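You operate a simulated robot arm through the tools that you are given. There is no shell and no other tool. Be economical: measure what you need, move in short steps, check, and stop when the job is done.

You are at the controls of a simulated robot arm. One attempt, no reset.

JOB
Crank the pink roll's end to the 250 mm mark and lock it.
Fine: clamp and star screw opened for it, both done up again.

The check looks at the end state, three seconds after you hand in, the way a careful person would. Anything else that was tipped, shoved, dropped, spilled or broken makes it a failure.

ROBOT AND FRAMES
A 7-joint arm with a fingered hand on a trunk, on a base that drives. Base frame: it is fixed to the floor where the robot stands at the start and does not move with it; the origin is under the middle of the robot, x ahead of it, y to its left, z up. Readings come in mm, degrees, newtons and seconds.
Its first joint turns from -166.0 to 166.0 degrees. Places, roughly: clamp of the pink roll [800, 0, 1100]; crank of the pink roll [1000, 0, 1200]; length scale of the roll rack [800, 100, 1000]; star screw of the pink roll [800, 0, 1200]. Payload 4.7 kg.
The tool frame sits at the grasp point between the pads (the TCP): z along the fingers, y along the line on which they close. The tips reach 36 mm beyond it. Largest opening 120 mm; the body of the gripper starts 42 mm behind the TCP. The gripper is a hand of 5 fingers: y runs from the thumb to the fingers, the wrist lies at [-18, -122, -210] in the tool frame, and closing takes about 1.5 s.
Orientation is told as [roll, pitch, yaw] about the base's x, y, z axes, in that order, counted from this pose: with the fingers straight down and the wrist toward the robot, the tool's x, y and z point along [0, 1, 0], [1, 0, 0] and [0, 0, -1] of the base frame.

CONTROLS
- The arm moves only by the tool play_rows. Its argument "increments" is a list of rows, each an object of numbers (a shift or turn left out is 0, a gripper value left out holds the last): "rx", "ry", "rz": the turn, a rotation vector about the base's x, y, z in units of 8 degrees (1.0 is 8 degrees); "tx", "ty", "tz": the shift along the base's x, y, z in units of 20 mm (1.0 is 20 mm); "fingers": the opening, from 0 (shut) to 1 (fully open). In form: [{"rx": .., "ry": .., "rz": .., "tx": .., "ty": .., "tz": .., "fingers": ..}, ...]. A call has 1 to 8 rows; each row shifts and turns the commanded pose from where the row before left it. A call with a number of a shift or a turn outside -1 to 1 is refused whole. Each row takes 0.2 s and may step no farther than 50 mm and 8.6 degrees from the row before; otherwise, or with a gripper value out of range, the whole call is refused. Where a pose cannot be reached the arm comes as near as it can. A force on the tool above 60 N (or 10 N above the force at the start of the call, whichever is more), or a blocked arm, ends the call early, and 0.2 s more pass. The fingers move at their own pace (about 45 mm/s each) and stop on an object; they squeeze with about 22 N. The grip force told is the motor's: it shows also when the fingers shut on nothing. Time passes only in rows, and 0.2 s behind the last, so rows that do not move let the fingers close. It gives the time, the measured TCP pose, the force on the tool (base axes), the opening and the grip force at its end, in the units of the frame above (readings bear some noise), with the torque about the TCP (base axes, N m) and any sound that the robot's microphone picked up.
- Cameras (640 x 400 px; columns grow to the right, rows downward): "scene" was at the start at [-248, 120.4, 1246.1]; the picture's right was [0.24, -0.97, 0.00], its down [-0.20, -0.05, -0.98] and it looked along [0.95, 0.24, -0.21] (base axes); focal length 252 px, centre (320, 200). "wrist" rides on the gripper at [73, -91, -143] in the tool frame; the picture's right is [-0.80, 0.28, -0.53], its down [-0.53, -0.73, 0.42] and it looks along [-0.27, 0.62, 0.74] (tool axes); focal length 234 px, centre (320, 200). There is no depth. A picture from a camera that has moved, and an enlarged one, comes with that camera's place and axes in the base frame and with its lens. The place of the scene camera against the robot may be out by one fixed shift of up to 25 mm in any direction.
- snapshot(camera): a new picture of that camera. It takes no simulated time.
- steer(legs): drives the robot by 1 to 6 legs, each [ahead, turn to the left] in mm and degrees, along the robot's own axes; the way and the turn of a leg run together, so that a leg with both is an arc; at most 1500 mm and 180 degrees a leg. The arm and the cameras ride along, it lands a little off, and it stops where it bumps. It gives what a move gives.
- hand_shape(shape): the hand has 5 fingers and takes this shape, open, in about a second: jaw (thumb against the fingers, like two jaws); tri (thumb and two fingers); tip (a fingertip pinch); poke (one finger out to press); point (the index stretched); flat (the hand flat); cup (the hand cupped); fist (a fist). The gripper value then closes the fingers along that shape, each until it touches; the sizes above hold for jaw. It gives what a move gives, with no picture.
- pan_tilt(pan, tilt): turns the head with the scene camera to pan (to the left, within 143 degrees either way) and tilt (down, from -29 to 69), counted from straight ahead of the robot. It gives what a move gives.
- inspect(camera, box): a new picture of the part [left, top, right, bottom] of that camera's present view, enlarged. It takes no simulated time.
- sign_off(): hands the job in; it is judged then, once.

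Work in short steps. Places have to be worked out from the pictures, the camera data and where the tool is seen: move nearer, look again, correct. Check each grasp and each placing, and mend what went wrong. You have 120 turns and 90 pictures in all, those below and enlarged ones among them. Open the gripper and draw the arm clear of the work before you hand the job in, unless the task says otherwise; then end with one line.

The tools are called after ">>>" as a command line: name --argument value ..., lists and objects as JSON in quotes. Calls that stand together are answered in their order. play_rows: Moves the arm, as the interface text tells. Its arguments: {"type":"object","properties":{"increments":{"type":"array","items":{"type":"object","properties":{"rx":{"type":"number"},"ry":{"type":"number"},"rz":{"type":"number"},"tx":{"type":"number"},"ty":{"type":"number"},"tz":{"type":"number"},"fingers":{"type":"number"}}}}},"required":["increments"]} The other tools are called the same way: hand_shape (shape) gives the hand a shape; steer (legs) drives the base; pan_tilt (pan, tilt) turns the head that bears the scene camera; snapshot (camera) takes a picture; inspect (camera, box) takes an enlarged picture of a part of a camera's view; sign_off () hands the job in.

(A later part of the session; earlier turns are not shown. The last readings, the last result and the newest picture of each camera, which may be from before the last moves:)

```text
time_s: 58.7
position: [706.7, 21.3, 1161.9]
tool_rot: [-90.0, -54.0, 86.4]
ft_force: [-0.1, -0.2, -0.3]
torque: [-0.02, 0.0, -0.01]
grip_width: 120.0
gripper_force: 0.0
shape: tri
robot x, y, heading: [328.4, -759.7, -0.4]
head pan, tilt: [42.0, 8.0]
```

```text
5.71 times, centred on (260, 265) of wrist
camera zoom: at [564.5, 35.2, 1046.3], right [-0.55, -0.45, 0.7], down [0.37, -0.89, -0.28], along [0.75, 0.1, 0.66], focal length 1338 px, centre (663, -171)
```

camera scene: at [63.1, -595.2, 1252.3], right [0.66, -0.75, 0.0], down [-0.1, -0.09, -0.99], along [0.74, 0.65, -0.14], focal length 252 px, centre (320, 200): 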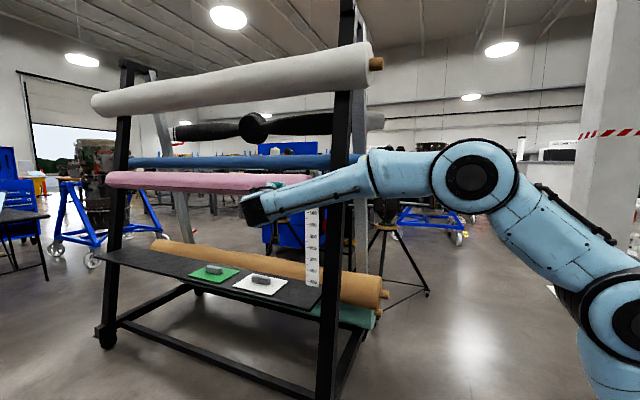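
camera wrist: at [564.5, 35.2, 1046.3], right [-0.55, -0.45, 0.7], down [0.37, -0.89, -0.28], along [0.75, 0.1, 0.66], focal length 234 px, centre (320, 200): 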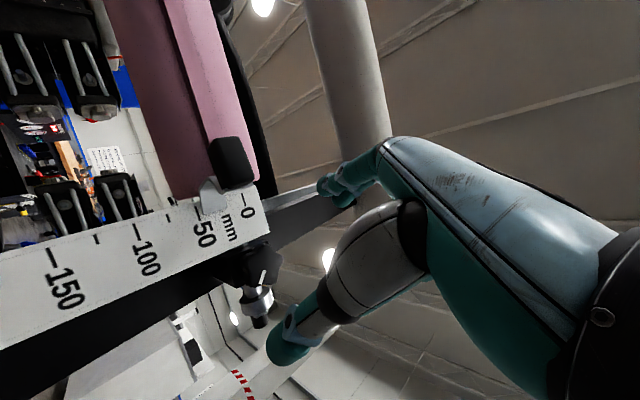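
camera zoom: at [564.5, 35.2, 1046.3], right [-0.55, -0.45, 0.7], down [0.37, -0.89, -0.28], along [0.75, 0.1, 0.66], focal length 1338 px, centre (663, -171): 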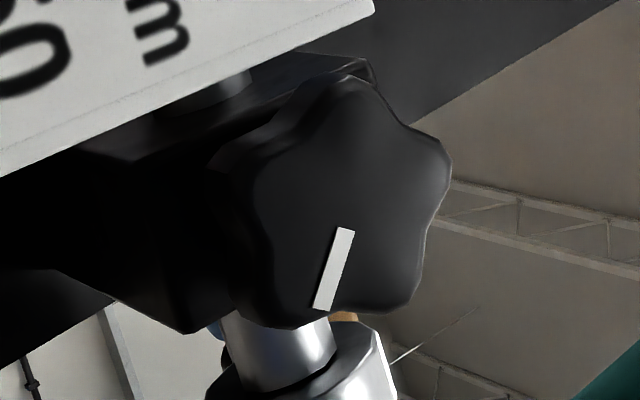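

Star face centre at (835, 24, 1162). I advance to it in two steps with force checks.

>>> play_rows --increments '[{"tx": 1, "ty": 0.13}, {"tx": 1}, {"tx": 1}, {"tx": 1}, {"tx": 0.7}]'

>>> inspect --camera "wrist" --box '[180, 130, 440, 370]'

>>> inspect --camera "scene" --box '[280, 145, 376, 205]'

```text
time_s: 59.9
position: [801.4, 24.6, 1162.1]
tool_rot: [-90.0, -53.9, 86.3]
ft_force: [0.1, 0.2, 0.1]
torque: [0.02, 0.01, -0.01]
grip_width: 119.6
gripper_force: 0.1
shape: tri
robot x, y, heading: [328.8, -762.3, -0.5]
head pan, tilt: [42.0, 8.0]
```

```text
1.67 times, centred on (310, 250) of wrist
camera zoom: at [659.0, 38.1, 1046.2], right [-0.55, -0.45, 0.7], down [0.37, -0.89, -0.28], along [0.75, 0.11, 0.66], focal length 390 px, centre (337, 117)
```

zoom: 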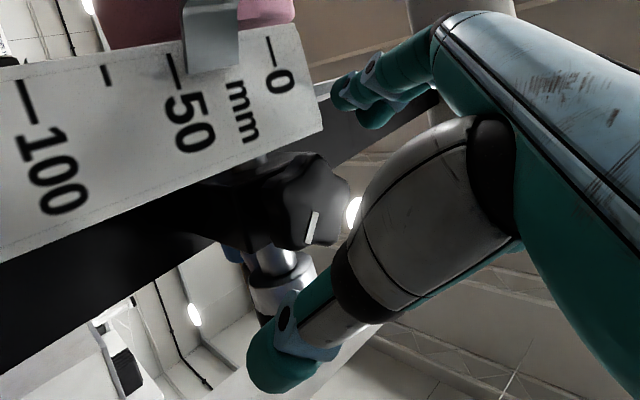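

```text
6.67 times, centred on (328, 175) of scene
camera zoom: at [61.8, -596.4, 1252.3], right [0.66, -0.75, 0.0], down [-0.1, -0.09, -0.99], along [0.74, 0.66, -0.14], focal length 1679 px, centre (267, 367)
```

zoom: 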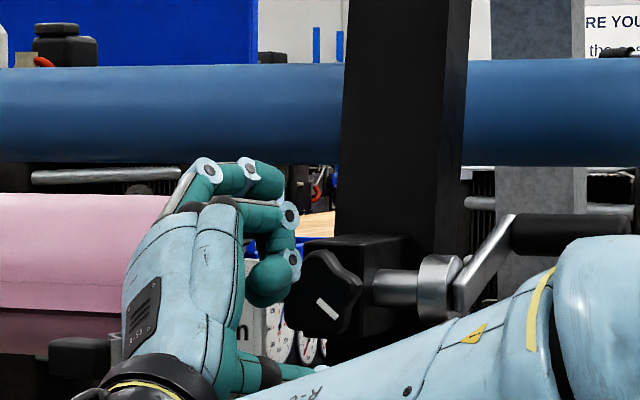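

Alignment agrees to within a few mm. Advance 18 mm and close.

>>> play_rows --increments '[{"tx": 0.5}, {"tx": 0.4}, {"fingers": 0}, {}, {}, {}, {}, {}]'

>>> inspect --camera "wrist" --box '[180, 130, 440, 370]'

>>> inspect --camera "scene" --box '[280, 145, 376, 205]'

```text
time_s: 61.7
position: [818.7, 25.2, 1162.6]
tool_rot: [-90.1, -53.8, 86.4]
ft_force: [-0.7, -2.6, 0.7]
torque: [0.31, -0.35, 0.06]
grip_width: 64.5
gripper_force: 22.8
shape: tri
robot x, y, heading: [332.3, -757.6, -0.5]
head pan, tilt: [42.0, 8.0]
```

```text
1.67 times, centred on (310, 250) of wrist
camera zoom: at [676.7, 38.2, 1047.0], right [-0.55, -0.45, 0.7], down [0.37, -0.89, -0.28], along [0.75, 0.1, 0.66], focal length 390 px, centre (337, 117)
```

zoom: 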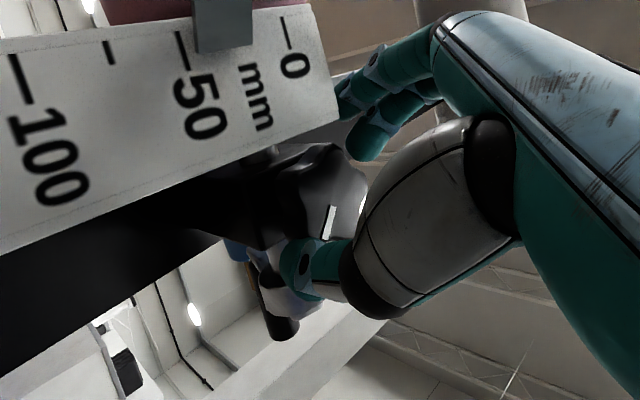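

```text
6.67 times, centred on (328, 175) of scene
camera zoom: at [61.9, -596.6, 1252.4], right [0.66, -0.75, 0.0], down [-0.1, -0.09, -0.99], along [0.74, 0.66, -0.14], focal length 1679 px, centre (267, 367)
```

zoom: 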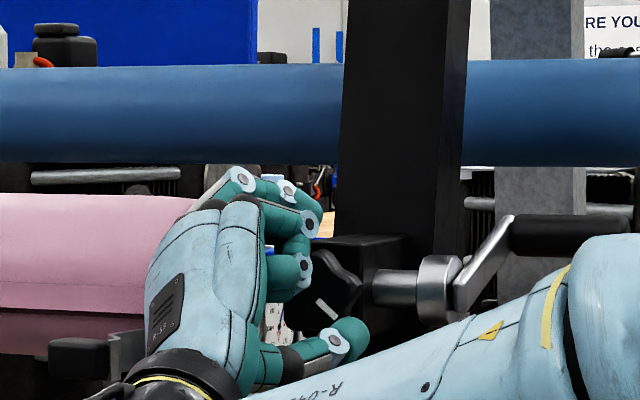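

Star gripped (64.5 mm). Now I turn it counter-clockwise (rx −) gently.

>>> play_rows --increments '[{"rx": -0.6}, {"rx": -0.6}, {"rx": -0.6}, {"rx": -0.6}, {"rx": -0.6}, {"rx": -0.6}, {}]'

>>> inspect --camera "wrist" --box '[180, 130, 440, 370]'

>>> inspect --camera "scene" --box '[280, 145, 376, 205]'

```text
time_s: 63.3
position: [819.2, 19.8, 1172.9]
tool_rot: [-92.1, -25.7, 87.5]
ft_force: [6.4, -17.7, 44.5]
torque: [1.37, -1.63, 0.27]
grip_width: 56.2
gripper_force: 22.3
shape: tri
robot x, y, heading: [332.7, -758.1, -0.6]
head pan, tilt: [42.0, 8.0]
heard: crack
```

```text
1.67 times, centred on (310, 250) of wrist
camera zoom: at [677.6, -22.7, 1062.9], right [-0.56, -0.06, 0.83], down [0.37, -0.91, 0.18], along [0.74, 0.4, 0.53], focal length 390 px, centre (337, 117)
```

zoom: 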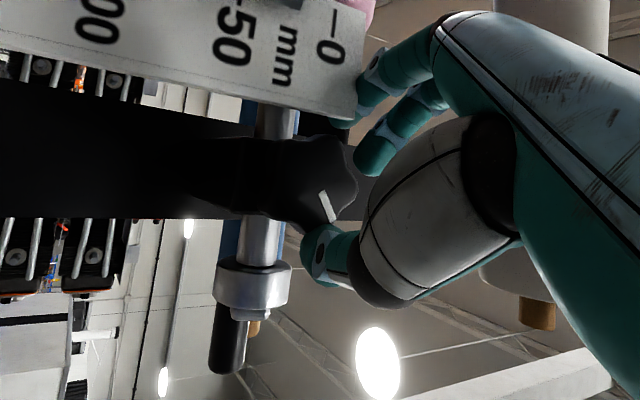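

```text
6.67 times, centred on (328, 175) of scene
camera zoom: at [61.5, -598.8, 1252.5], right [0.66, -0.75, 0.0], down [-0.1, -0.09, -0.99], along [0.74, 0.66, -0.14], focal length 1679 px, centre (267, 367)
```

zoom: 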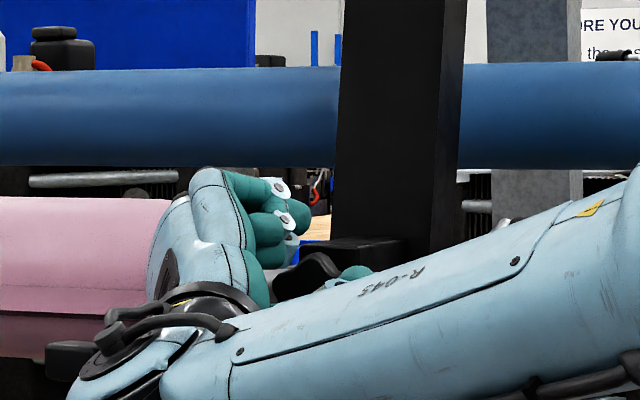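

A "crack" – the screw broke loose, but there's 44 N side force. I release and check the mark.

>>> play_rows --increments '[{"fingers": 1}, {}, {}, {}, {}, {}]'

>>> inspect --camera "wrist" --box '[220, 170, 380, 310]'

```text
time_s: 64.7
position: [817.1, 22.9, 1164.4]
tool_rot: [-91.9, -25.1, 87.7]
ft_force: [-9.3, -7.8, 20.9]
torque: [1.27, -0.11, 0.53]
grip_width: 119.5
gripper_force: 0.2
shape: tri
robot x, y, heading: [332.1, -755.5, -0.7]
head pan, tilt: [42.0, 8.0]
```

```text
2.86 times, centred on (300, 240) of wrist
camera zoom: at [675.8, -21.0, 1056.1], right [-0.56, -0.06, 0.83], down [0.37, -0.91, 0.18], along [0.75, 0.41, 0.53], focal length 669 px, centre (377, 86)
```

zoom: 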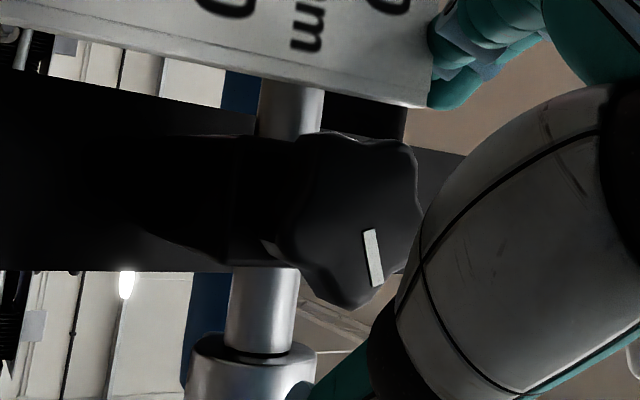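

The fingertips were touching the scale's edge; the star itself has turned about −30…−45°. I retreat and re-roll (+96°) so the next stroke happens with the fingers above, away from the scale.

>>> play_rows --increments '[{"tx": -1}, {"tx": -1}, {"tx": -1}, {"rx": 1}, {"rx": 1}, {"rx": 1}, {"rx": 1}, {"rx": 1}]'

>>> play_rows --increments '[{"rx": 1}, {"rx": 1}, {"rx": 1}, {"rx": 1}, {"rx": 1}, {"rx": 1}, {"rx": 1}, {}]'

>>> inspect --camera "wrist" --box '[180, 130, 440, 370]'

>>> inspect --camera "scene" --box '[280, 145, 376, 205]'

```text
time_s: 66.5
position: [759.3, 25.0, 1161.5]
tool_rot: [-88.4, -65.0, 85.0]
ft_force: [-1.0, 0.2, -0.3]
torque: [0.01, 0.01, 0.01]
grip_width: 119.6
gripper_force: 0.1
shape: tri
robot x, y, heading: [328.4, -760.7, -0.5]
head pan, tilt: [42.0, 8.0]
```

```text
time_s: 68.3
position: [759.5, 24.3, 1161.8]
tool_rot: [83.5, -58.8, -85.9]
ft_force: [-0.5, 0.0, -0.2]
torque: [-0.01, 0.04, 0.02]
grip_width: 119.9
gripper_force: 0.1
shape: tri
robot x, y, heading: [331.6, -758.9, -0.4]
head pan, tilt: [42.0, 8.0]
```

```text
1.67 times, centred on (310, 250) of wrist
camera zoom: at [616.9, 137.1, 1130.4], right [-0.55, -0.82, -0.14], down [0.37, -0.09, -0.93], along [0.75, -0.57, 0.35], focal length 390 px, centre (337, 117)
```

zoom: 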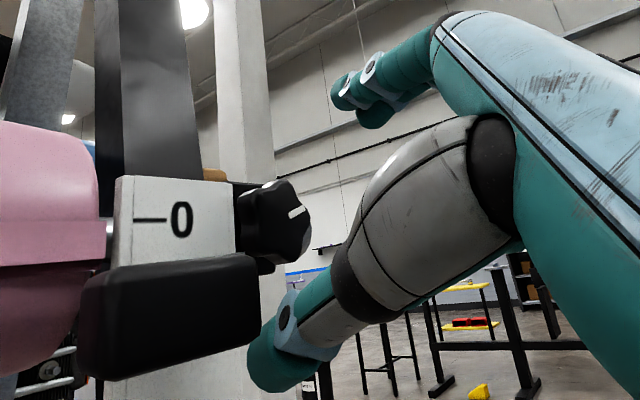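

```text
6.67 times, centred on (328, 175) of scene
camera zoom: at [61.9, -596.6, 1252.3], right [0.66, -0.75, 0.0], down [-0.1, -0.09, -0.99], along [0.74, 0.66, -0.14], focal length 1679 px, centre (267, 367)
```

zoom: 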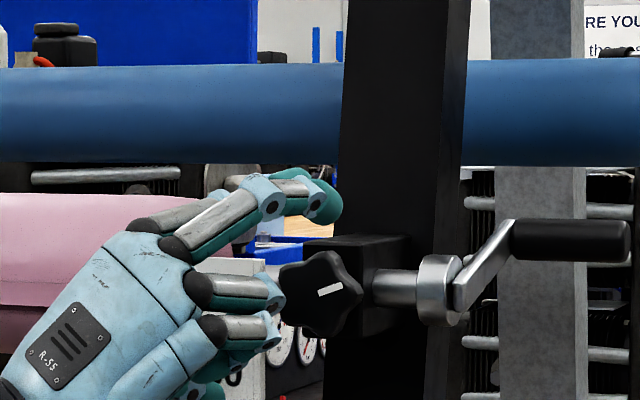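

Mark shows the star turned ~55° CCW. I advance again, grip, and turn another ~64°.

>>> play_rows --increments '[{"tx": 1}, {"tx": 1}, {"tx": 0.9}, {}]'

>>> play_rows --increments '[{"fingers": 0}, {}, {}, {}, {}, {}]'

>>> play_rows --increments '[{"rx": -1}, {"rx": -1}, {"rx": -1}, {"rx": -1}, {}]'

>>> inspect --camera "scene" --box '[280, 145, 376, 205]'

```text
time_s: 69.1
position: [800.5, 26.9, 1171.8]
tool_rot: [84.3, -58.1, -85.8]
ft_force: [-24.8, -6.7, 3.9]
torque: [-0.33, 1.82, 0.8]
grip_width: 120.0
gripper_force: 0.0
shape: tri
robot x, y, heading: [327.2, -759.5, 0.1]
head pan, tilt: [42.0, 8.0]
stopped in row 4: the force on the tool passed its limit (the readings are from after the stop); the commanded pose is now the measured one
```

```text
time_s: 70.5
position: [800.7, 25.1, 1171.5]
tool_rot: [84.4, -58.2, -85.9]
ft_force: [-41.7, -6.9, 14.9]
torque: [-0.03, 2.81, 1.4]
grip_width: 68.4
gripper_force: 17.3
shape: tri
robot x, y, heading: [330.8, -760.5, -0.2]
head pan, tilt: [42.0, 8.0]
```

```text
time_s: 71.7
position: [804.0, 25.1, 1171.5]
tool_rot: [-10.3, -87.8, 7.8]
ft_force: [-10.4, -3.7, 21.9]
torque: [0.07, -0.96, -0.13]
grip_width: 64.0
gripper_force: 21.7
shape: tri
robot x, y, heading: [330.9, -760.5, -0.0]
head pan, tilt: [42.0, 8.0]
```

```text
6.67 times, centred on (328, 175) of scene
camera zoom: at [59.8, -599.1, 1252.3], right [0.67, -0.75, 0.0], down [-0.1, -0.09, -0.99], along [0.74, 0.66, -0.14], focal length 1679 px, centre (267, 367)
```

zoom: 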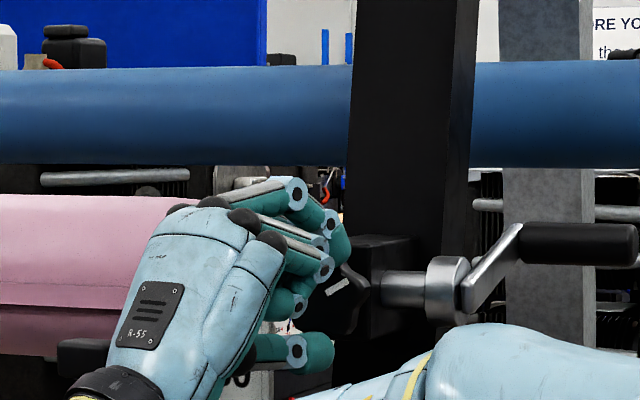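

Contact on the way in, but the star is gripped and turning (mark now ~35° up). I continue the stroke.

>>> play_rows --increments '[{"rx": -1}, {"rx": -1}, {"rx": -1}, {"rx": -1}, {}]'

>>> inspect --camera "scene" --box '[280, 145, 376, 205]'

>>> inspect --camera "wrist" --box '[180, 130, 440, 370]'

```text
time_s: 72.9
position: [801.5, 25.2, 1172.3]
tool_rot: [-89.1, -57.6, 86.2]
ft_force: [-23.2, 10.1, 25.5]
torque: [0.18, -0.92, 0.47]
grip_width: 63.7
gripper_force: 22.0
shape: tri
robot x, y, heading: [327.0, -758.0, -0.0]
head pan, tilt: [42.0, 8.0]
```

```text
6.67 times, centred on (328, 175) of scene
camera zoom: at [58.7, -599.0, 1252.1], right [0.67, -0.74, 0.0], down [-0.1, -0.09, -0.99], along [0.74, 0.66, -0.14], focal length 1679 px, centre (267, 367)
```

zoom: 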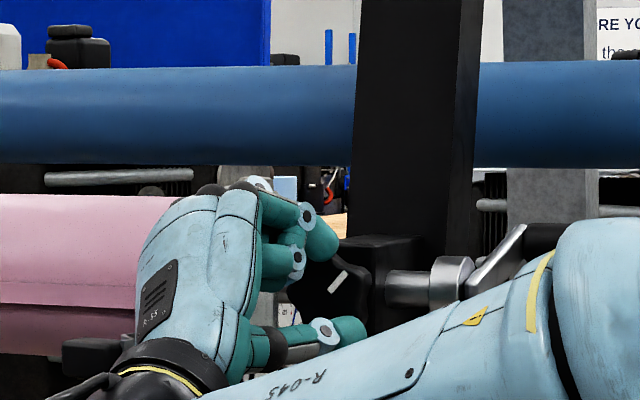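

```text
1.67 times, centred on (310, 250) of wrist
camera zoom: at [659.3, 45.0, 1058.1], right [-0.55, -0.5, 0.67], down [0.38, -0.86, -0.34], along [0.75, 0.07, 0.66], focal length 390 px, centre (337, 117)
```

zoom: 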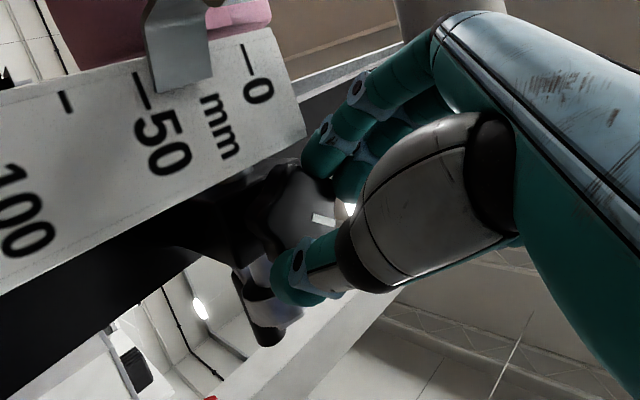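

Star is now ~90° loosened (with some slip). One more stroke, starting from a smaller pre-roll to stay clear of the clamp lever.

>>> play_rows --increments '[{"fingers": 1}, {}, {}, {}, {"tx": -1}, {"tx": -1}, {"tx": -0.3, "tz": -0.5}, {}]'

>>> play_rows --increments '[{"rx": 1}, {"rx": 1}, {"rx": 1}, {"rx": 1}, {"rx": 1}, {"rx": 1}, {}]'

>>> play_rows --increments '[{"tx": 1}, {"tx": 1}, {"tx": 1}, {}]'

>>> inspect --camera "scene" --box '[280, 145, 376, 205]'

```text
time_s: 74.7
position: [758.1, 25.4, 1159.2]
tool_rot: [-88.7, -57.5, 85.8]
ft_force: [-0.2, -0.5, 0.8]
torque: [0.02, -0.04, 0.02]
grip_width: 119.6
gripper_force: 0.0
shape: tri
robot x, y, heading: [327.9, -760.9, -0.3]
head pan, tilt: [42.0, 8.0]
```

```text
time_s: 76.3
position: [759.3, 25.3, 1160.0]
tool_rot: [80.0, -74.1, -82.0]
ft_force: [-0.1, -0.1, 1.2]
torque: [-0.01, -0.03, 0.03]
grip_width: 119.7
gripper_force: 0.1
shape: tri
robot x, y, heading: [328.5, -756.4, -0.4]
head pan, tilt: [42.0, 8.0]
```

```text
time_s: 77.3
position: [818.2, 24.4, 1160.2]
tool_rot: [79.9, -74.2, -81.7]
ft_force: [0.3, 0.0, 0.2]
torque: [0.02, 0.0, 0.01]
grip_width: 119.5
gripper_force: 0.0
shape: tri
robot x, y, heading: [328.0, -757.4, 0.1]
head pan, tilt: [42.0, 8.0]
```

```text
6.67 times, centred on (328, 175) of scene
camera zoom: at [60.4, -598.3, 1252.3], right [0.67, -0.75, 0.0], down [-0.1, -0.09, -0.99], along [0.74, 0.66, -0.14], focal length 1679 px, centre (267, 367)
```

zoom: 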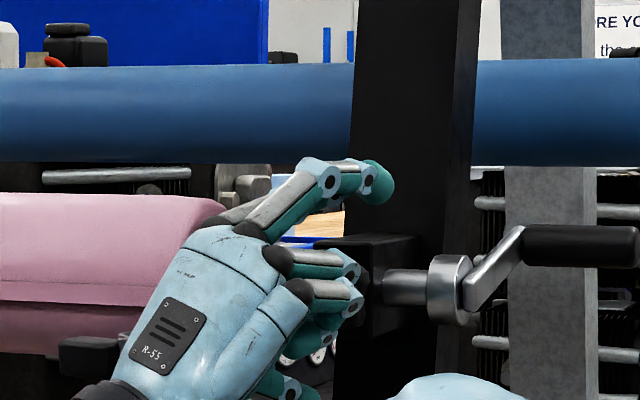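

Clean approach, no contact. Close and turn −48°.

>>> play_rows --increments '[{"fingers": 0}, {}, {}, {}, {}, {}]'

>>> play_rows --increments '[{"rx": -0.8}, {"rx": -0.8}, {"rx": -0.8}, {"rx": -0.8}, {"rx": -0.8}, {"rx": -0.8}, {"rx": -0.8}, {}]'

>>> inspect --camera "scene" --box '[280, 145, 376, 205]'

```text
time_s: 78.7
position: [816.9, 22.7, 1164.7]
tool_rot: [80.6, -73.8, -82.5]
ft_force: [-6.7, -8.5, 16.4]
torque: [0.06, -0.7, -0.29]
grip_width: 37.6
gripper_force: 22.3
shape: tri
robot x, y, heading: [330.8, -758.3, 0.1]
head pan, tilt: [42.0, 8.0]
```

```text
time_s: 80.5
position: [815.6, 24.7, 1167.3]
tool_rot: [-89.1, -61.3, 86.2]
ft_force: [-42.1, -16.9, 39.8]
torque: [0.89, -2.6, 0.37]
grip_width: 39.3
gripper_force: 21.8
shape: tri
robot x, y, heading: [330.0, -758.9, 0.1]
head pan, tilt: [42.0, 8.0]
```

```text
6.67 times, centred on (328, 175) of scene
camera zoom: at [57.5, -601.1, 1252.0], right [0.67, -0.74, 0.0], down [-0.1, -0.09, -0.99], along [0.74, 0.66, -0.14], focal length 1679 px, centre (267, 367)
```

zoom: 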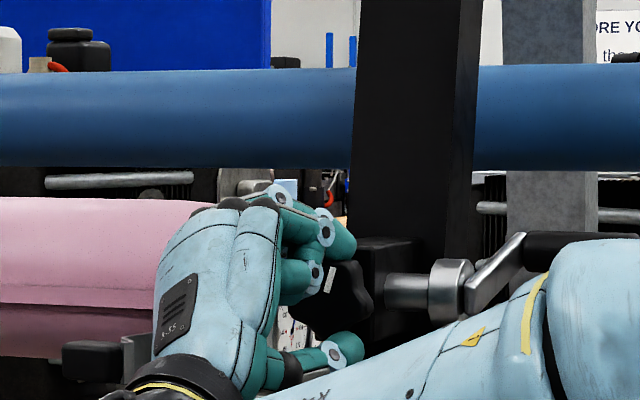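

Total loosening is now ~110°. I release, back off, and view the crank.

>>> play_rows --increments '[{"fingers": 1}, {}, {}, {"tx": -1}, {"tx": -1}, {"tx": -1}, {"tx": -1}, {"tx": -1, "ty": -1}]'

>>> inspect --camera "wrist" --box '[180, 180, 320, 320]'

```text
time_s: 81.0
position: [808.1, 29.6, 1154.9]
tool_rot: [-88.8, -60.4, 86.5]
ft_force: [-42.7, -22.3, -9.6]
torque: [0.64, -1.15, 0.04]
grip_width: 117.9
gripper_force: 0.0
shape: tri
robot x, y, heading: [332.6, -759.7, -0.0]
head pan, tilt: [42.0, 8.0]
stopped in row 2: the force on the tool passed its limit (the readings are from after the stop); the commanded pose is now the measured one
```

```text
2.86 times, centred on (250, 250) of wrist
camera zoom: at [664.9, 52.9, 1042.2], right [-0.54, -0.54, 0.65], down [0.39, -0.84, -0.38], along [0.75, 0.04, 0.66], focal length 669 px, centre (520, 57)
```

zoom: 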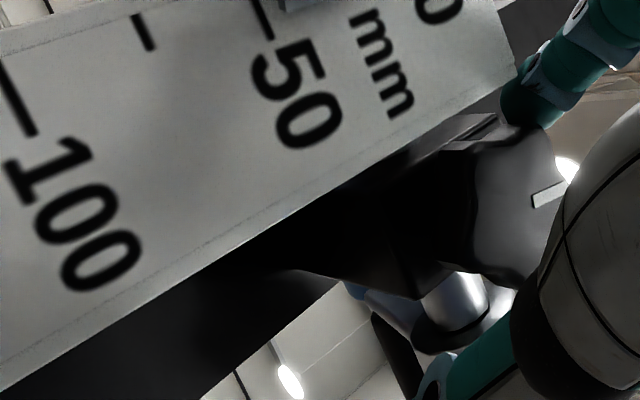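

The open fingers still press somewhere; I back straight off.

>>> play_rows --increments '[{"tx": -0.7, "tz": 0.1}, {"tx": -1}, {"tx": -1}, {"tx": -1}, {"tx": -1}, {"tx": -1}, {"tx": -1}, {}]'

>>> inspect --camera "wrist" --box '[180, 180, 320, 320]'

>>> inspect --camera "scene" --box '[280, 145, 376, 205]'

```text
time_s: 82.8
position: [680.9, 27.9, 1157.1]
tool_rot: [-88.4, -60.3, 85.9]
ft_force: [1.1, -0.5, -0.3]
torque: [0.02, 0.01, 0.02]
grip_width: 119.7
gripper_force: 0.0
shape: tri
robot x, y, heading: [328.0, -755.4, -0.0]
head pan, tilt: [42.0, 8.0]
```

```text
2.86 times, centred on (250, 250) of wrist
camera zoom: at [537.3, 52.0, 1045.1], right [-0.54, -0.54, 0.65], down [0.38, -0.84, -0.38], along [0.75, 0.04, 0.66], focal length 669 px, centre (520, 57)
```

zoom: 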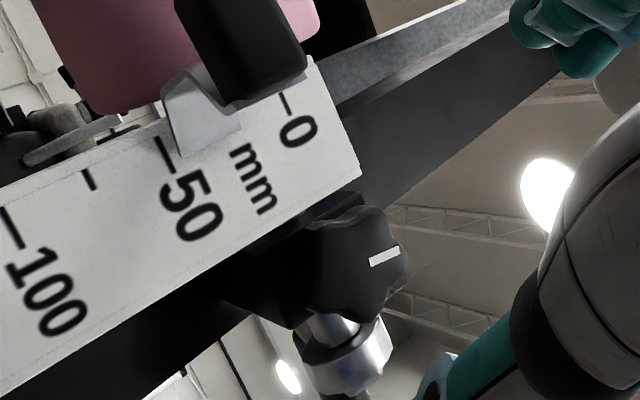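

```text
6.67 times, centred on (328, 175) of scene
camera zoom: at [59.8, -599.3, 1252.3], right [0.67, -0.74, 0.0], down [-0.1, -0.09, -0.99], along [0.74, 0.66, -0.14], focal length 1679 px, centre (267, 367)
```

zoom: 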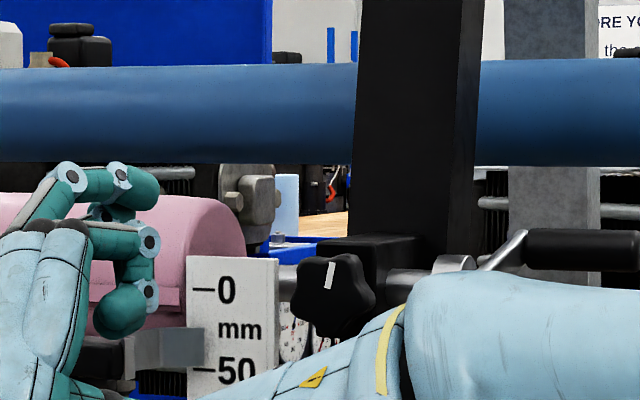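

Star is loosened ~115°. The crank hub is near (885, −26, 1168), handle near (955, −80, 1203). I reorient to fingers +y (tool_rot [90,0,0]) while moving out to y≈−300.

>>> play_rows --increments '[{"rx": 0.655, "ry": 0.655, "rz": 0.378, "ty": -1, "tx": -0.5}, {"rx": 0.655, "ry": 0.655, "rz": 0.378, "ty": -1, "tx": -0.5}, {"rx": 0.655, "ry": 0.655, "rz": 0.378, "ty": -1}, {"rx": 0.655, "ry": 0.655, "rz": 0.378, "ty": -1}, {"rx": 0.655, "ry": 0.655, "rz": 0.378, "ty": -1}, {"rx": 0.655, "ry": 0.655, "rz": 0.378, "ty": -1}, {"rx": 0.655, "ry": 0.655, "rz": 0.378, "ty": -1}, {"rx": 0.655, "ry": 0.655, "rz": 0.378, "ty": -1}]'

>>> play_rows --increments '[{"rx": 0.655, "ry": 0.655, "rz": 0.378, "ty": -1}, {"rx": 0.655, "ry": 0.655, "rz": 0.378, "ty": -1}, {"rx": 0.655, "ry": 0.655, "rz": 0.378, "ty": -1}, {"rx": 0.655, "ry": 0.655, "rz": 0.378, "ty": -1}, {"rx": 0.655, "ry": 0.655, "rz": 0.378, "ty": -1}, {"rx": 0.655, "ry": 0.655, "rz": 0.378, "ty": -1}, {"rx": 0.655, "ry": 0.655, "rz": 0.378, "ty": -1}, {"rx": 0.655, "ry": 0.655, "rz": 0.378, "ty": -1}]'

```text
time_s: 84.6
position: [662.2, -132.3, 1154.4]
tool_rot: [36.2, -52.5, -3.3]
ft_force: [0.7, 0.6, -1.5]
torque: [0.04, -0.1, -0.04]
grip_width: 119.8
gripper_force: 0.1
shape: tri
robot x, y, heading: [330.5, -761.3, -0.1]
head pan, tilt: [42.0, 8.0]
```

```text
time_s: 86.4
position: [660.0, -293.2, 1158.1]
tool_rot: [81.2, -6.3, -1.6]
ft_force: [-0.7, 0.8, -0.3]
torque: [0.04, -0.01, -0.03]
grip_width: 119.6
gripper_force: 0.0
shape: tri
robot x, y, heading: [331.6, -756.8, -0.0]
head pan, tilt: [42.0, 8.0]
```

Orientation nearly there. I finish the turn, move +x to about 860, and look.

>>> play_rows --increments '[{"rx": 0.55, "ry": 0.4, "rz": 0.1, "tx": 1}, {"rx": 0.55, "ry": 0.4, "rz": 0.1, "tx": 1}, {"tx": 1}, {"tx": 1}, {"tx": 1}, {"tx": 1}, {"tx": 1}, {"tx": 1}]'

>>> snapshot --camera "wrist"

>>> snapshot --camera "scene"

```text
time_s: 88.2
position: [824.2, -285.4, 1179.7]
tool_rot: [89.8, 0.1, -0.6]
ft_force: [1.0, -0.1, 0.2]
torque: [-0.02, 0.04, -0.01]
grip_width: 119.9
gripper_force: 0.0
shape: tri
out of reach, approached as far as the arm can: row 2
robot x, y, heading: [329.6, -759.3, -0.3]
head pan, tilt: [42.0, 8.0]
```

```text
33 pictures are left
camera wrist: at [732.8, -428.2, 1254.4], right [0.27, -0.53, -0.8], down [-0.73, 0.43, -0.53], along [0.63, 0.73, -0.27], focal length 234 px, centre (320, 200)
```

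wrist: 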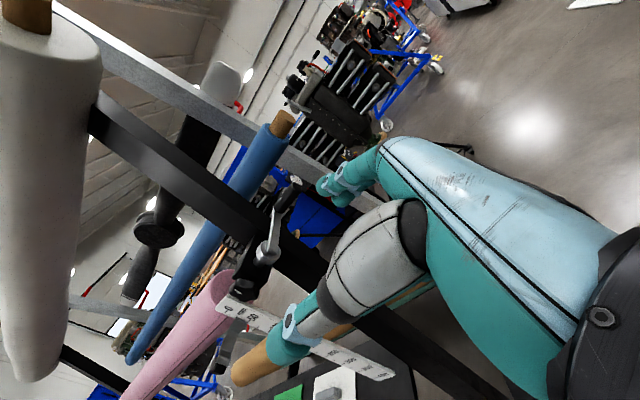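

```text
32 pictures are left
camera scene: at [59.8, -599.5, 1252.4], right [0.67, -0.74, 0.0], down [-0.1, -0.09, -0.99], along [0.74, 0.66, -0.14], focal length 252 px, centre (320, 200)
```

scene: 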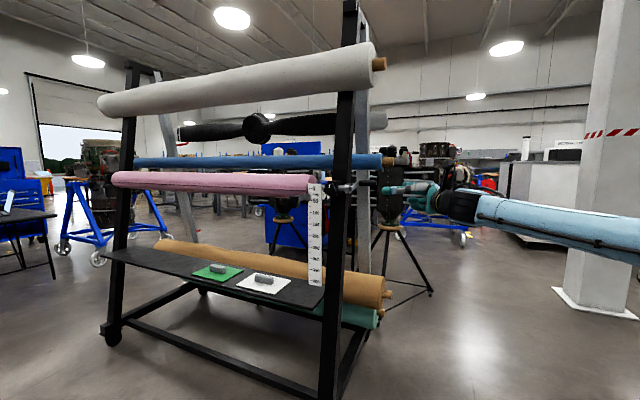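

Enlarge the crank in both views for triangulation.

>>> inspect --camera "wrist" --box '[210, 165, 330, 285]'

>>> inspect --camera "scene" --box '[306, 165, 402, 225]'

```text
3.33 times, centred on (270, 225) of wrist
camera zoom: at [732.8, -428.2, 1254.4], right [0.27, -0.53, -0.8], down [-0.73, 0.43, -0.53], along [0.63, 0.73, -0.27], focal length 781 px, centre (487, 117)
```

zoom: 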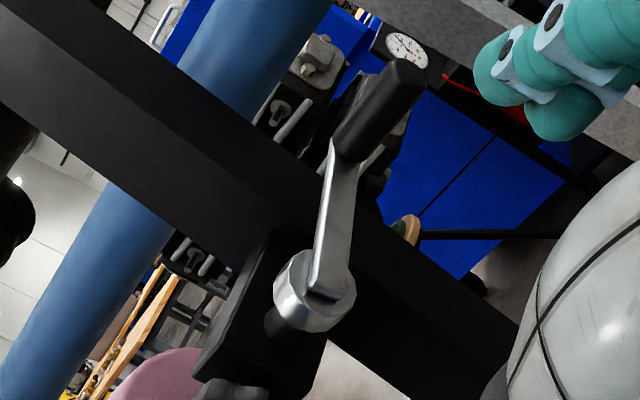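

```text
6.67 times, centred on (354, 195) of scene
camera zoom: at [59.8, -599.5, 1252.4], right [0.67, -0.74, 0.0], down [-0.1, -0.09, -0.99], along [0.74, 0.66, -0.14], focal length 1679 px, centre (93, 233)
```

zoom: 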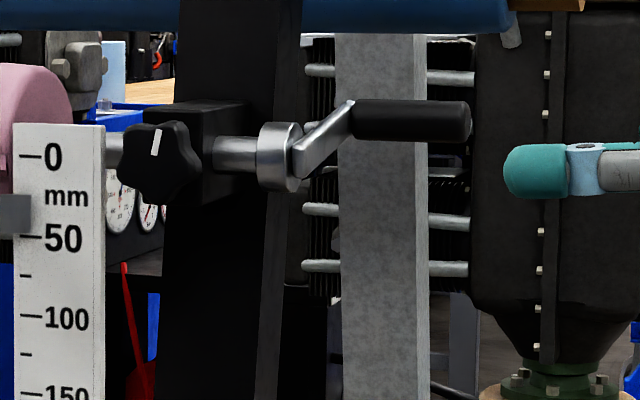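

Triangulated: hub (907, −27, 1165), handle along y from −10 to −76 at (1015, ·, 1183), crank radius ≈110. I move in front of the handle.

>>> play_rows --increments '[{"tx": 1, "ty": 0.3}, {"tx": 1, "ty": 0.3}, {"tx": 1, "ty": 0.3}, {"tx": 1, "ty": 0.3}, {"tx": 1, "ty": 0.3}, {"tx": 1, "ty": 0.3}, {"tx": 1, "ty": 0.3}, {"tx": 1, "ty": 0.3}]'

>>> play_rows --increments '[{"tx": 1, "ty": 0.5}, {"tx": 0.5, "ty": 1}, {"ty": 1}, {"ty": 1}, {}]'

>>> inspect --camera "wrist" --box '[180, 120, 440, 370]'

```text
time_s: 90.0
position: [984.7, -236.7, 1180.2]
tool_rot: [89.8, 0.0, -0.6]
ft_force: [-0.9, -0.4, 0.6]
torque: [-0.03, 0.01, 0.0]
grip_width: 119.8
gripper_force: 0.0
shape: tri
out of reach, approached as far as the arm can: row 6
robot x, y, heading: [331.5, -758.2, -0.1]
head pan, tilt: [42.0, 8.0]
```

```text
time_s: 91.2
position: [1014.8, -166.0, 1180.7]
tool_rot: [89.8, 0.1, -0.4]
ft_force: [-0.6, 0.6, 0.5]
torque: [0.0, 0.02, -0.01]
grip_width: 119.8
gripper_force: 0.1
shape: tri
robot x, y, heading: [331.7, -757.2, -0.1]
head pan, tilt: [42.0, 8.0]
```

```text
1.60 times, centred on (310, 245) of wrist
camera zoom: at [922.4, -307.9, 1255.0], right [0.27, -0.53, -0.8], down [-0.73, 0.43, -0.53], along [0.63, 0.73, -0.27], focal length 375 px, centre (336, 128)
```

zoom: 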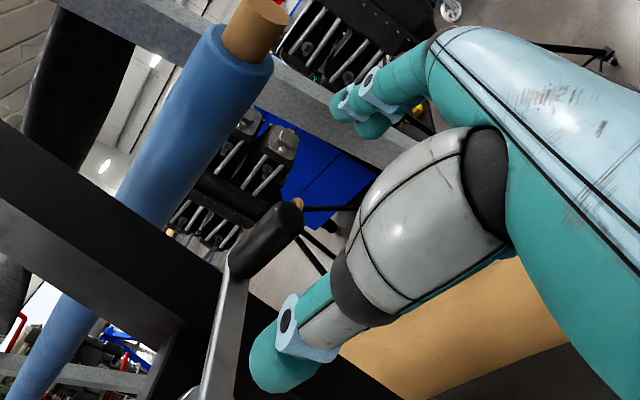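

Handle's free end is ~10 mm further in +x than I thought: target (1025, ·, 1184). I go in to y≈−86.

>>> play_rows --increments '[{"tx": 0.5, "tz": 0.15}, {"ty": 1}, {"ty": 1}, {"ty": 1}, {"ty": 1}, {}]'

>>> inspect --camera "wrist" --box '[180, 120, 440, 370]'

```text
time_s: 92.6
position: [1023.9, -84.5, 1182.6]
tool_rot: [89.9, 0.1, -0.6]
ft_force: [-0.1, 0.1, 0.1]
torque: [0.01, -0.01, 0.02]
grip_width: 119.5
gripper_force: 0.1
shape: tri
robot x, y, heading: [328.1, -760.3, -0.2]
head pan, tilt: [42.0, 8.0]
```

```text
1.60 times, centred on (310, 245) of wrist
camera zoom: at [932.0, -227.7, 1257.4], right [0.27, -0.53, -0.8], down [-0.73, 0.43, -0.53], along [0.63, 0.73, -0.27], focal length 375 px, centre (336, 128)
```

zoom: 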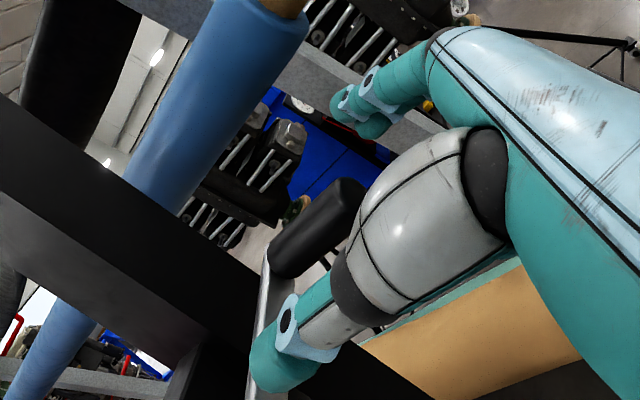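

TCP sits right at the handle's free end. I go in 15 mm more and close.

>>> play_rows --increments '[{"ty": 0.75, "tx": 0.1}, {"fingers": 0}, {}, {}, {}, {}, {}, {}]'

>>> inspect --camera "wrist" --box '[180, 120, 440, 370]'

```text
time_s: 94.4
position: [1025.9, -71.1, 1184.2]
tool_rot: [89.9, 0.1, -0.5]
ft_force: [1.1, 1.6, 0.0]
torque: [-0.01, 0.04, 0.04]
grip_width: 15.4
gripper_force: 10.1
shape: tri
robot x, y, heading: [331.5, -761.0, -0.1]
head pan, tilt: [42.0, 8.0]
```

```text
1.60 times, centred on (310, 245) of wrist
camera zoom: at [933.8, -213.5, 1258.0], right [0.27, -0.53, -0.8], down [-0.73, 0.43, -0.53], along [0.63, 0.73, -0.27], focal length 375 px, centre (336, 128)
```

zoom: 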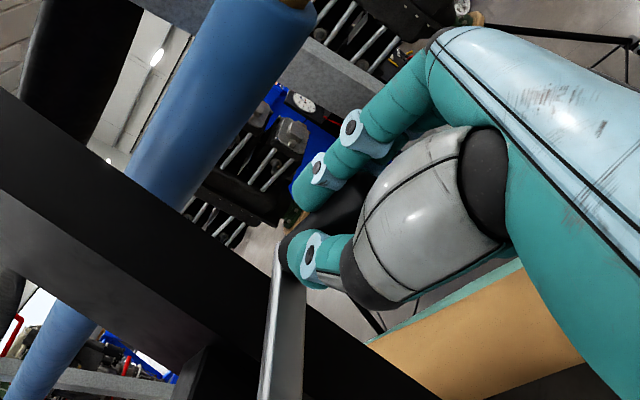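

Handle gripped. First I crank 24° in the unwinding direction (handle up and toward −x), watching forces.

>>> play_rows --increments '[{"tx": -0.19, "tz": 0.8}, {"tx": -0.29, "tz": 0.77}, {"tx": -0.39, "tz": 0.71}, {}]'

>>> inspect --camera "scene" --box '[280, 150, 408, 230]'

```text
time_s: 95.4
position: [1009.7, -73.9, 1230.0]
tool_rot: [89.9, 0.1, -0.8]
ft_force: [10.0, -5.1, 4.9]
torque: [0.1, -0.14, -0.31]
grip_width: 12.7
gripper_force: 21.6
shape: tri
robot x, y, heading: [327.6, -759.1, -0.4]
head pan, tilt: [42.0, 8.0]
```

```text
5.00 times, centred on (344, 190) of scene
camera zoom: at [60.4, -599.6, 1252.5], right [0.67, -0.74, 0.0], down [-0.1, -0.09, -0.99], along [0.74, 0.66, -0.14], focal length 1260 px, centre (200, 250)
```

zoom: 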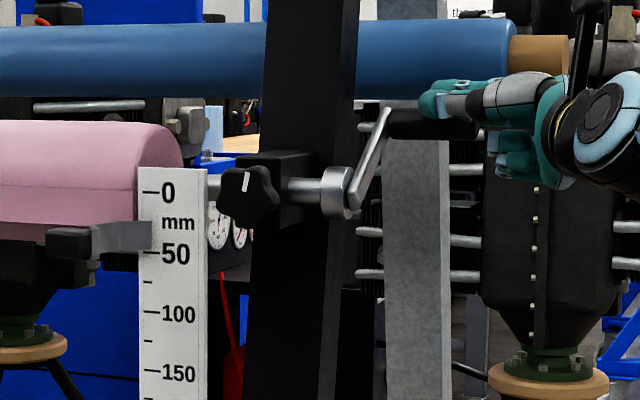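

The crank turns freely. I continue along the circle to the top.

>>> play_rows --increments '[{"tx": -0.5, "tz": 0.67}, {"tx": -0.59, "tz": 0.59}, {"tx": -0.67, "tz": 0.5}, {"tx": -0.73, "tz": 0.4}, {"tx": -0.79, "tz": 0.3}, {"tx": -0.82, "tz": 0.2}, {"tx": -0.83, "tz": 0.07}, {}]'

>>> inspect --camera "scene" --box '[280, 150, 408, 230]'

```text
time_s: 96.5
position: [962.2, -80.5, 1276.7]
tool_rot: [90.1, -0.1, -1.4]
ft_force: [10.5, -25.6, 4.5]
torque: [-0.76, -0.28, -0.23]
grip_width: 11.1
gripper_force: 22.2
shape: tri
robot x, y, heading: [334.2, -759.8, -0.1]
head pan, tilt: [42.0, 8.0]
stopped in row 5: the force on the tool passed its limit (the readings are from after the stop); the commanded pose is now the measured one
```

```text
5.00 times, centred on (344, 190) of scene
camera zoom: at [61.6, -598.7, 1252.6], right [0.66, -0.75, 0.0], down [-0.1, -0.09, -0.99], along [0.74, 0.66, -0.14], focal length 1260 px, centre (200, 250)
```

zoom: 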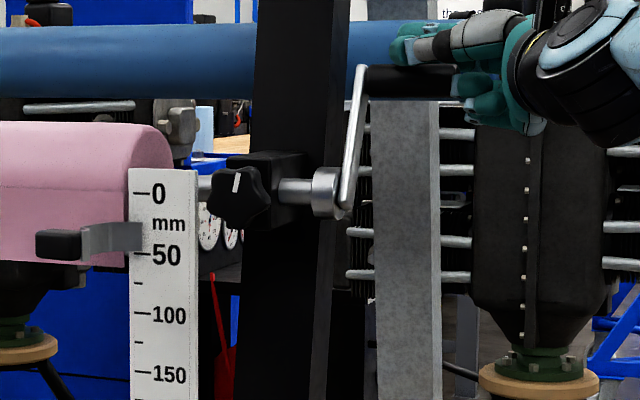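

The web end has come down to about 55 mm, so the direction is right. Something pushed the hand in −y, so I stay slightly further out and continue over the top.

>>> play_rows --increments '[{"tx": -0.89, "tz": 0.16, "ty": -0.2}, {"tx": -0.82, "tz": 0.21}, {"tx": -0.84, "tz": 0.08}, {"tx": -0.84, "tz": -0.03}, {"tx": -0.83, "tz": -0.15}, {"tx": -0.8, "tz": -0.26}, {"tx": -0.75, "tz": -0.37}, {}]'

>>> inspect --camera "scene" --box '[280, 150, 408, 230]'

```text
time_s: 97.1
position: [931.5, -87.1, 1286.3]
tool_rot: [90.4, -0.1, -1.8]
ft_force: [14.0, -30.8, 2.1]
torque: [-0.46, -0.41, -0.25]
grip_width: 10.9
gripper_force: 21.6
shape: tri
robot x, y, heading: [330.1, -759.7, -0.5]
head pan, tilt: [42.0, 8.0]
stopped in row 3: the force on the tool passed its limit (the readings are from after the stop); the commanded pose is now the measured one
```

```text
5.00 times, centred on (344, 190) of scene
camera zoom: at [62.7, -597.8, 1252.7], right [0.66, -0.75, 0.0], down [-0.11, -0.09, -0.99], along [0.74, 0.65, -0.14], focal length 1260 px, centre (200, 250)
```

zoom: 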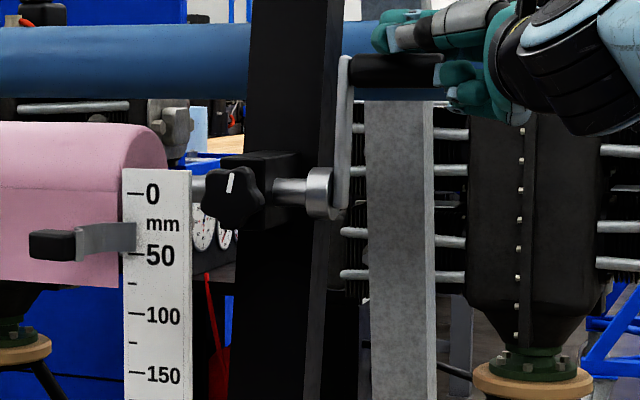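

Web end at ~73 mm. The index tip seems to rub the crank arm, so I move out 8 mm more and continue.

>>> play_rows --increments '[{"ty": -0.4}, {"tx": -0.83, "tz": 0.02}, {"tx": -0.84, "tz": -0.02}, {"tx": -0.84, "tz": -0.1}, {"tx": -0.83, "tz": -0.2}, {"tx": -0.8, "tz": -0.3}, {"tx": -0.73, "tz": -0.4}, {}]'

>>> inspect --camera "scene" --box '[280, 150, 408, 230]'

```text
time_s: 98.0
position: [898.3, -98.4, 1286.5]
tool_rot: [90.6, -0.1, -2.4]
ft_force: [11.2, -28.7, 1.4]
torque: [-0.71, -0.33, -0.06]
grip_width: 9.9
gripper_force: 22.0
shape: tri
robot x, y, heading: [331.8, -759.4, -1.2]
head pan, tilt: [42.0, 8.0]
stopped in row 4: the force on the tool passed its limit (the readings are from after the stop); the commanded pose is now the measured one
```

```text
5.00 times, centred on (344, 190) of scene
camera zoom: at [63.2, -597.0, 1252.6], right [0.66, -0.75, 0.0], down [-0.11, -0.09, -0.99], along [0.75, 0.65, -0.14], focal length 1260 px, centre (200, 250)
```

zoom: 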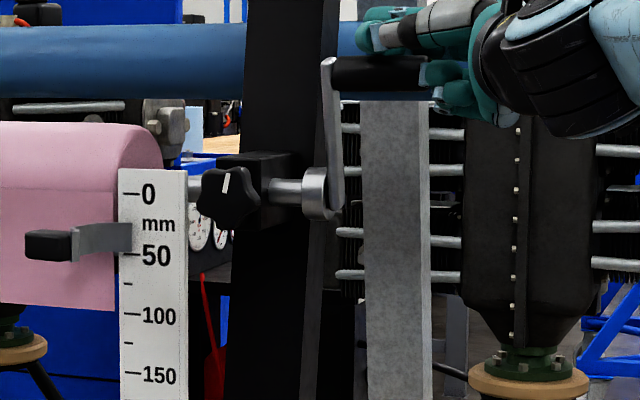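

Web end ~93 mm, so ~1.25 mm per degree; about 125° more. The tri grip keeps pushing the hand out; I release, back out and regrasp with the jaw shape.

>>> play_rows --increments '[{"fingers": 1}, {}, {}, {}, {"ty": -1}, {"ty": -1}, {}]'

>>> hand_shape --shape "jaw"

>>> inspect --camera "wrist" --box '[180, 120, 440, 370]'

```text
time_s: 99.6
position: [896.3, -137.4, 1284.6]
tool_rot: [90.2, -0.1, -2.1]
ft_force: [-0.7, -0.4, 0.0]
torque: [-0.01, 0.0, 0.02]
grip_width: 119.9
gripper_force: 0.0
shape: tri
robot x, y, heading: [329.7, -760.1, -0.6]
head pan, tilt: [42.0, 8.0]
```

```text
time_s: 100.5
position: [895.6, -134.8, 1284.6]
tool_rot: [90.1, -0.2, -2.1]
ft_force: [0.4, -0.2, 0.6]
torque: [-0.01, -0.01, 0.01]
grip_width: 119.9
gripper_force: 0.0
shape: jaw
robot x, y, heading: [330.5, -758.5, -1.0]
head pan, tilt: [42.0, 8.0]
```

```text
1.60 times, centred on (310, 245) of wrist
camera zoom: at [799.7, -276.2, 1357.1], right [0.26, -0.53, -0.81], down [-0.72, 0.45, -0.53], along [0.65, 0.72, -0.26], focal length 375 px, centre (336, 128)
```

zoom: 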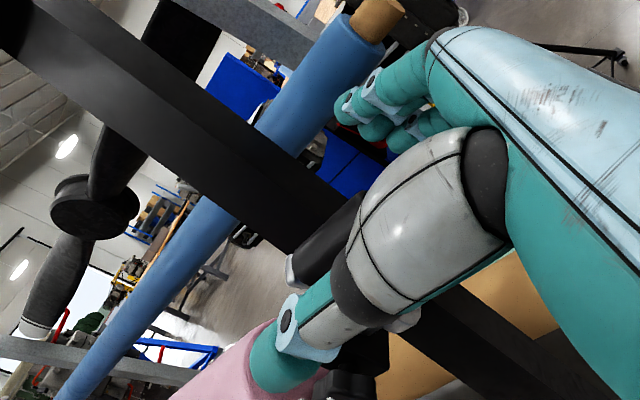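

The handle evidently leans outward radially, which wedged the hand out. I'll use a loose jaw cage and turn the hand with the crank so that the trailing fingers push tangentially. First re-enter with the TCP on the handle (898, −88, 1272).

>>> play_rows --increments '[{"tx": 0.1, "tz": -0.6}, {"ty": 1}, {"ty": 1}, {"ty": 0.3, "fingers": 0.33}, {}, {}, {}, {}]'

>>> inspect --camera "wrist" --box '[180, 120, 440, 370]'

>>> inspect --camera "scene" --box '[280, 150, 408, 230]'

```text
time_s: 102.3
position: [897.5, -90.1, 1272.6]
tool_rot: [90.3, -0.1, -2.2]
ft_force: [0.5, 0.0, -0.1]
torque: [0.01, 0.02, -0.02]
grip_width: 40.2
gripper_force: 0.1
shape: jaw
robot x, y, heading: [330.3, -760.4, -0.7]
head pan, tilt: [42.0, 8.0]
```

```text
1.60 times, centred on (310, 245) of wrist
camera zoom: at [801.3, -230.2, 1346.0], right [0.26, -0.53, -0.81], down [-0.72, 0.45, -0.53], along [0.65, 0.72, -0.26], focal length 375 px, centre (336, 128)
```

zoom: 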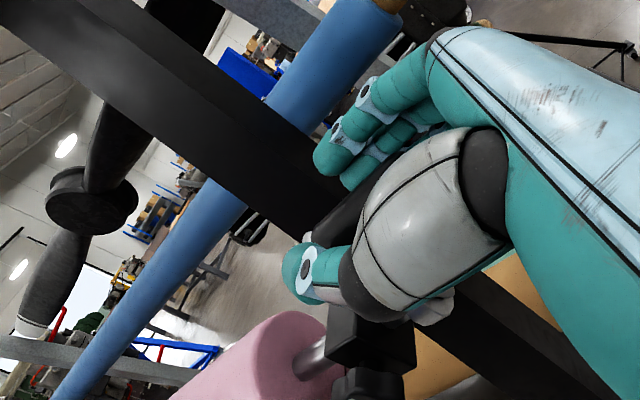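

```text
5.00 times, centred on (344, 190) of scene
camera zoom: at [62.2, -596.6, 1252.4], right [0.66, -0.75, 0.0], down [-0.1, -0.09, -0.99], along [0.75, 0.65, -0.14], focal length 1260 px, centre (200, 250)
```

zoom: 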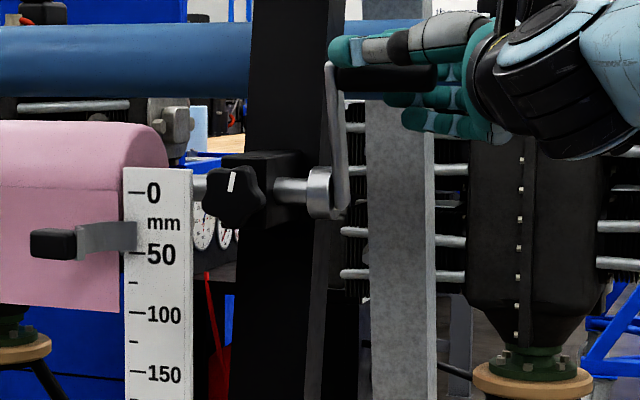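

The handle is inside the cage. I crank on with the hand turning along (ry −), 56°.

>>> play_rows --increments '[{"tx": -0.75, "tz": -0.37, "ry": -1}, {"tx": -0.72, "tz": -0.22, "ry": -1}, {"tx": -0.69, "tz": -0.32, "ry": -1}, {"tx": -0.63, "tz": -0.41, "ry": -1}, {"tx": -0.57, "tz": -0.5, "ry": -1}, {}]'

>>> inspect --camera "scene" --box '[280, 150, 408, 230]'

```text
time_s: 103.7
position: [829.9, -89.3, 1236.4]
tool_rot: [91.9, -40.3, -2.7]
ft_force: [0.3, 0.2, 0.0]
torque: [0.0, -0.01, -0.02]
grip_width: 39.9
gripper_force: 0.2
shape: jaw
robot x, y, heading: [335.0, -759.1, -0.7]
head pan, tilt: [42.0, 8.0]
```

```text
5.00 times, centred on (344, 190) of scene
camera zoom: at [62.2, -596.6, 1252.4], right [0.66, -0.75, 0.0], down [-0.1, -0.09, -0.99], along [0.74, 0.65, -0.14], focal length 1260 px, centre (200, 250)
```

zoom: 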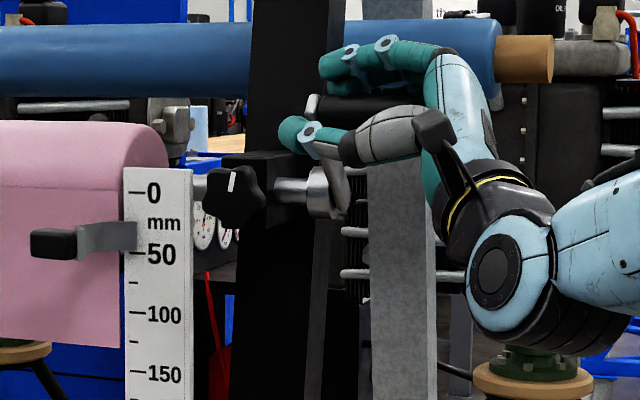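

Very smooth: web end ~127 mm. Continue 56° more.

>>> play_rows --increments '[{"tx": -0.46, "tz": -0.32, "ry": -1}, {"tx": -0.41, "tz": -0.63, "ry": -1}, {"tx": -0.32, "tz": -0.69, "ry": -1}, {"tx": -0.22, "tz": -0.72, "ry": -1}, {"tx": -0.12, "tz": -0.75, "ry": -1}, {"tx": -0.01, "tz": -0.75, "ry": -1}, {}]'

>>> inspect --camera "scene" --box '[280, 170, 408, 250]'

```text
time_s: 105.3
position: [799.9, -88.9, 1158.6]
tool_rot: [138.9, -87.3, -48.9]
ft_force: [-0.4, 0.9, -0.4]
torque: [-0.02, -0.01, -0.01]
grip_width: 40.0
gripper_force: 0.0
shape: jaw
robot x, y, heading: [328.2, -761.2, -0.9]
head pan, tilt: [42.0, 8.0]
```

```text
5.00 times, centred on (344, 210) of scene
camera zoom: at [62.2, -596.6, 1252.4], right [0.66, -0.75, 0.0], down [-0.1, -0.09, -0.99], along [0.74, 0.65, -0.14], focal length 1260 px, centre (200, 150)
```

zoom: 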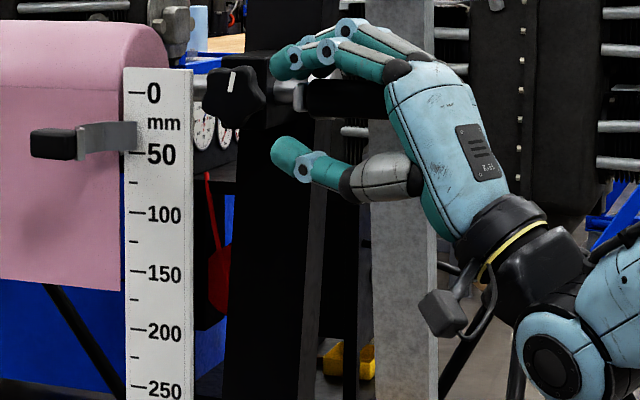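

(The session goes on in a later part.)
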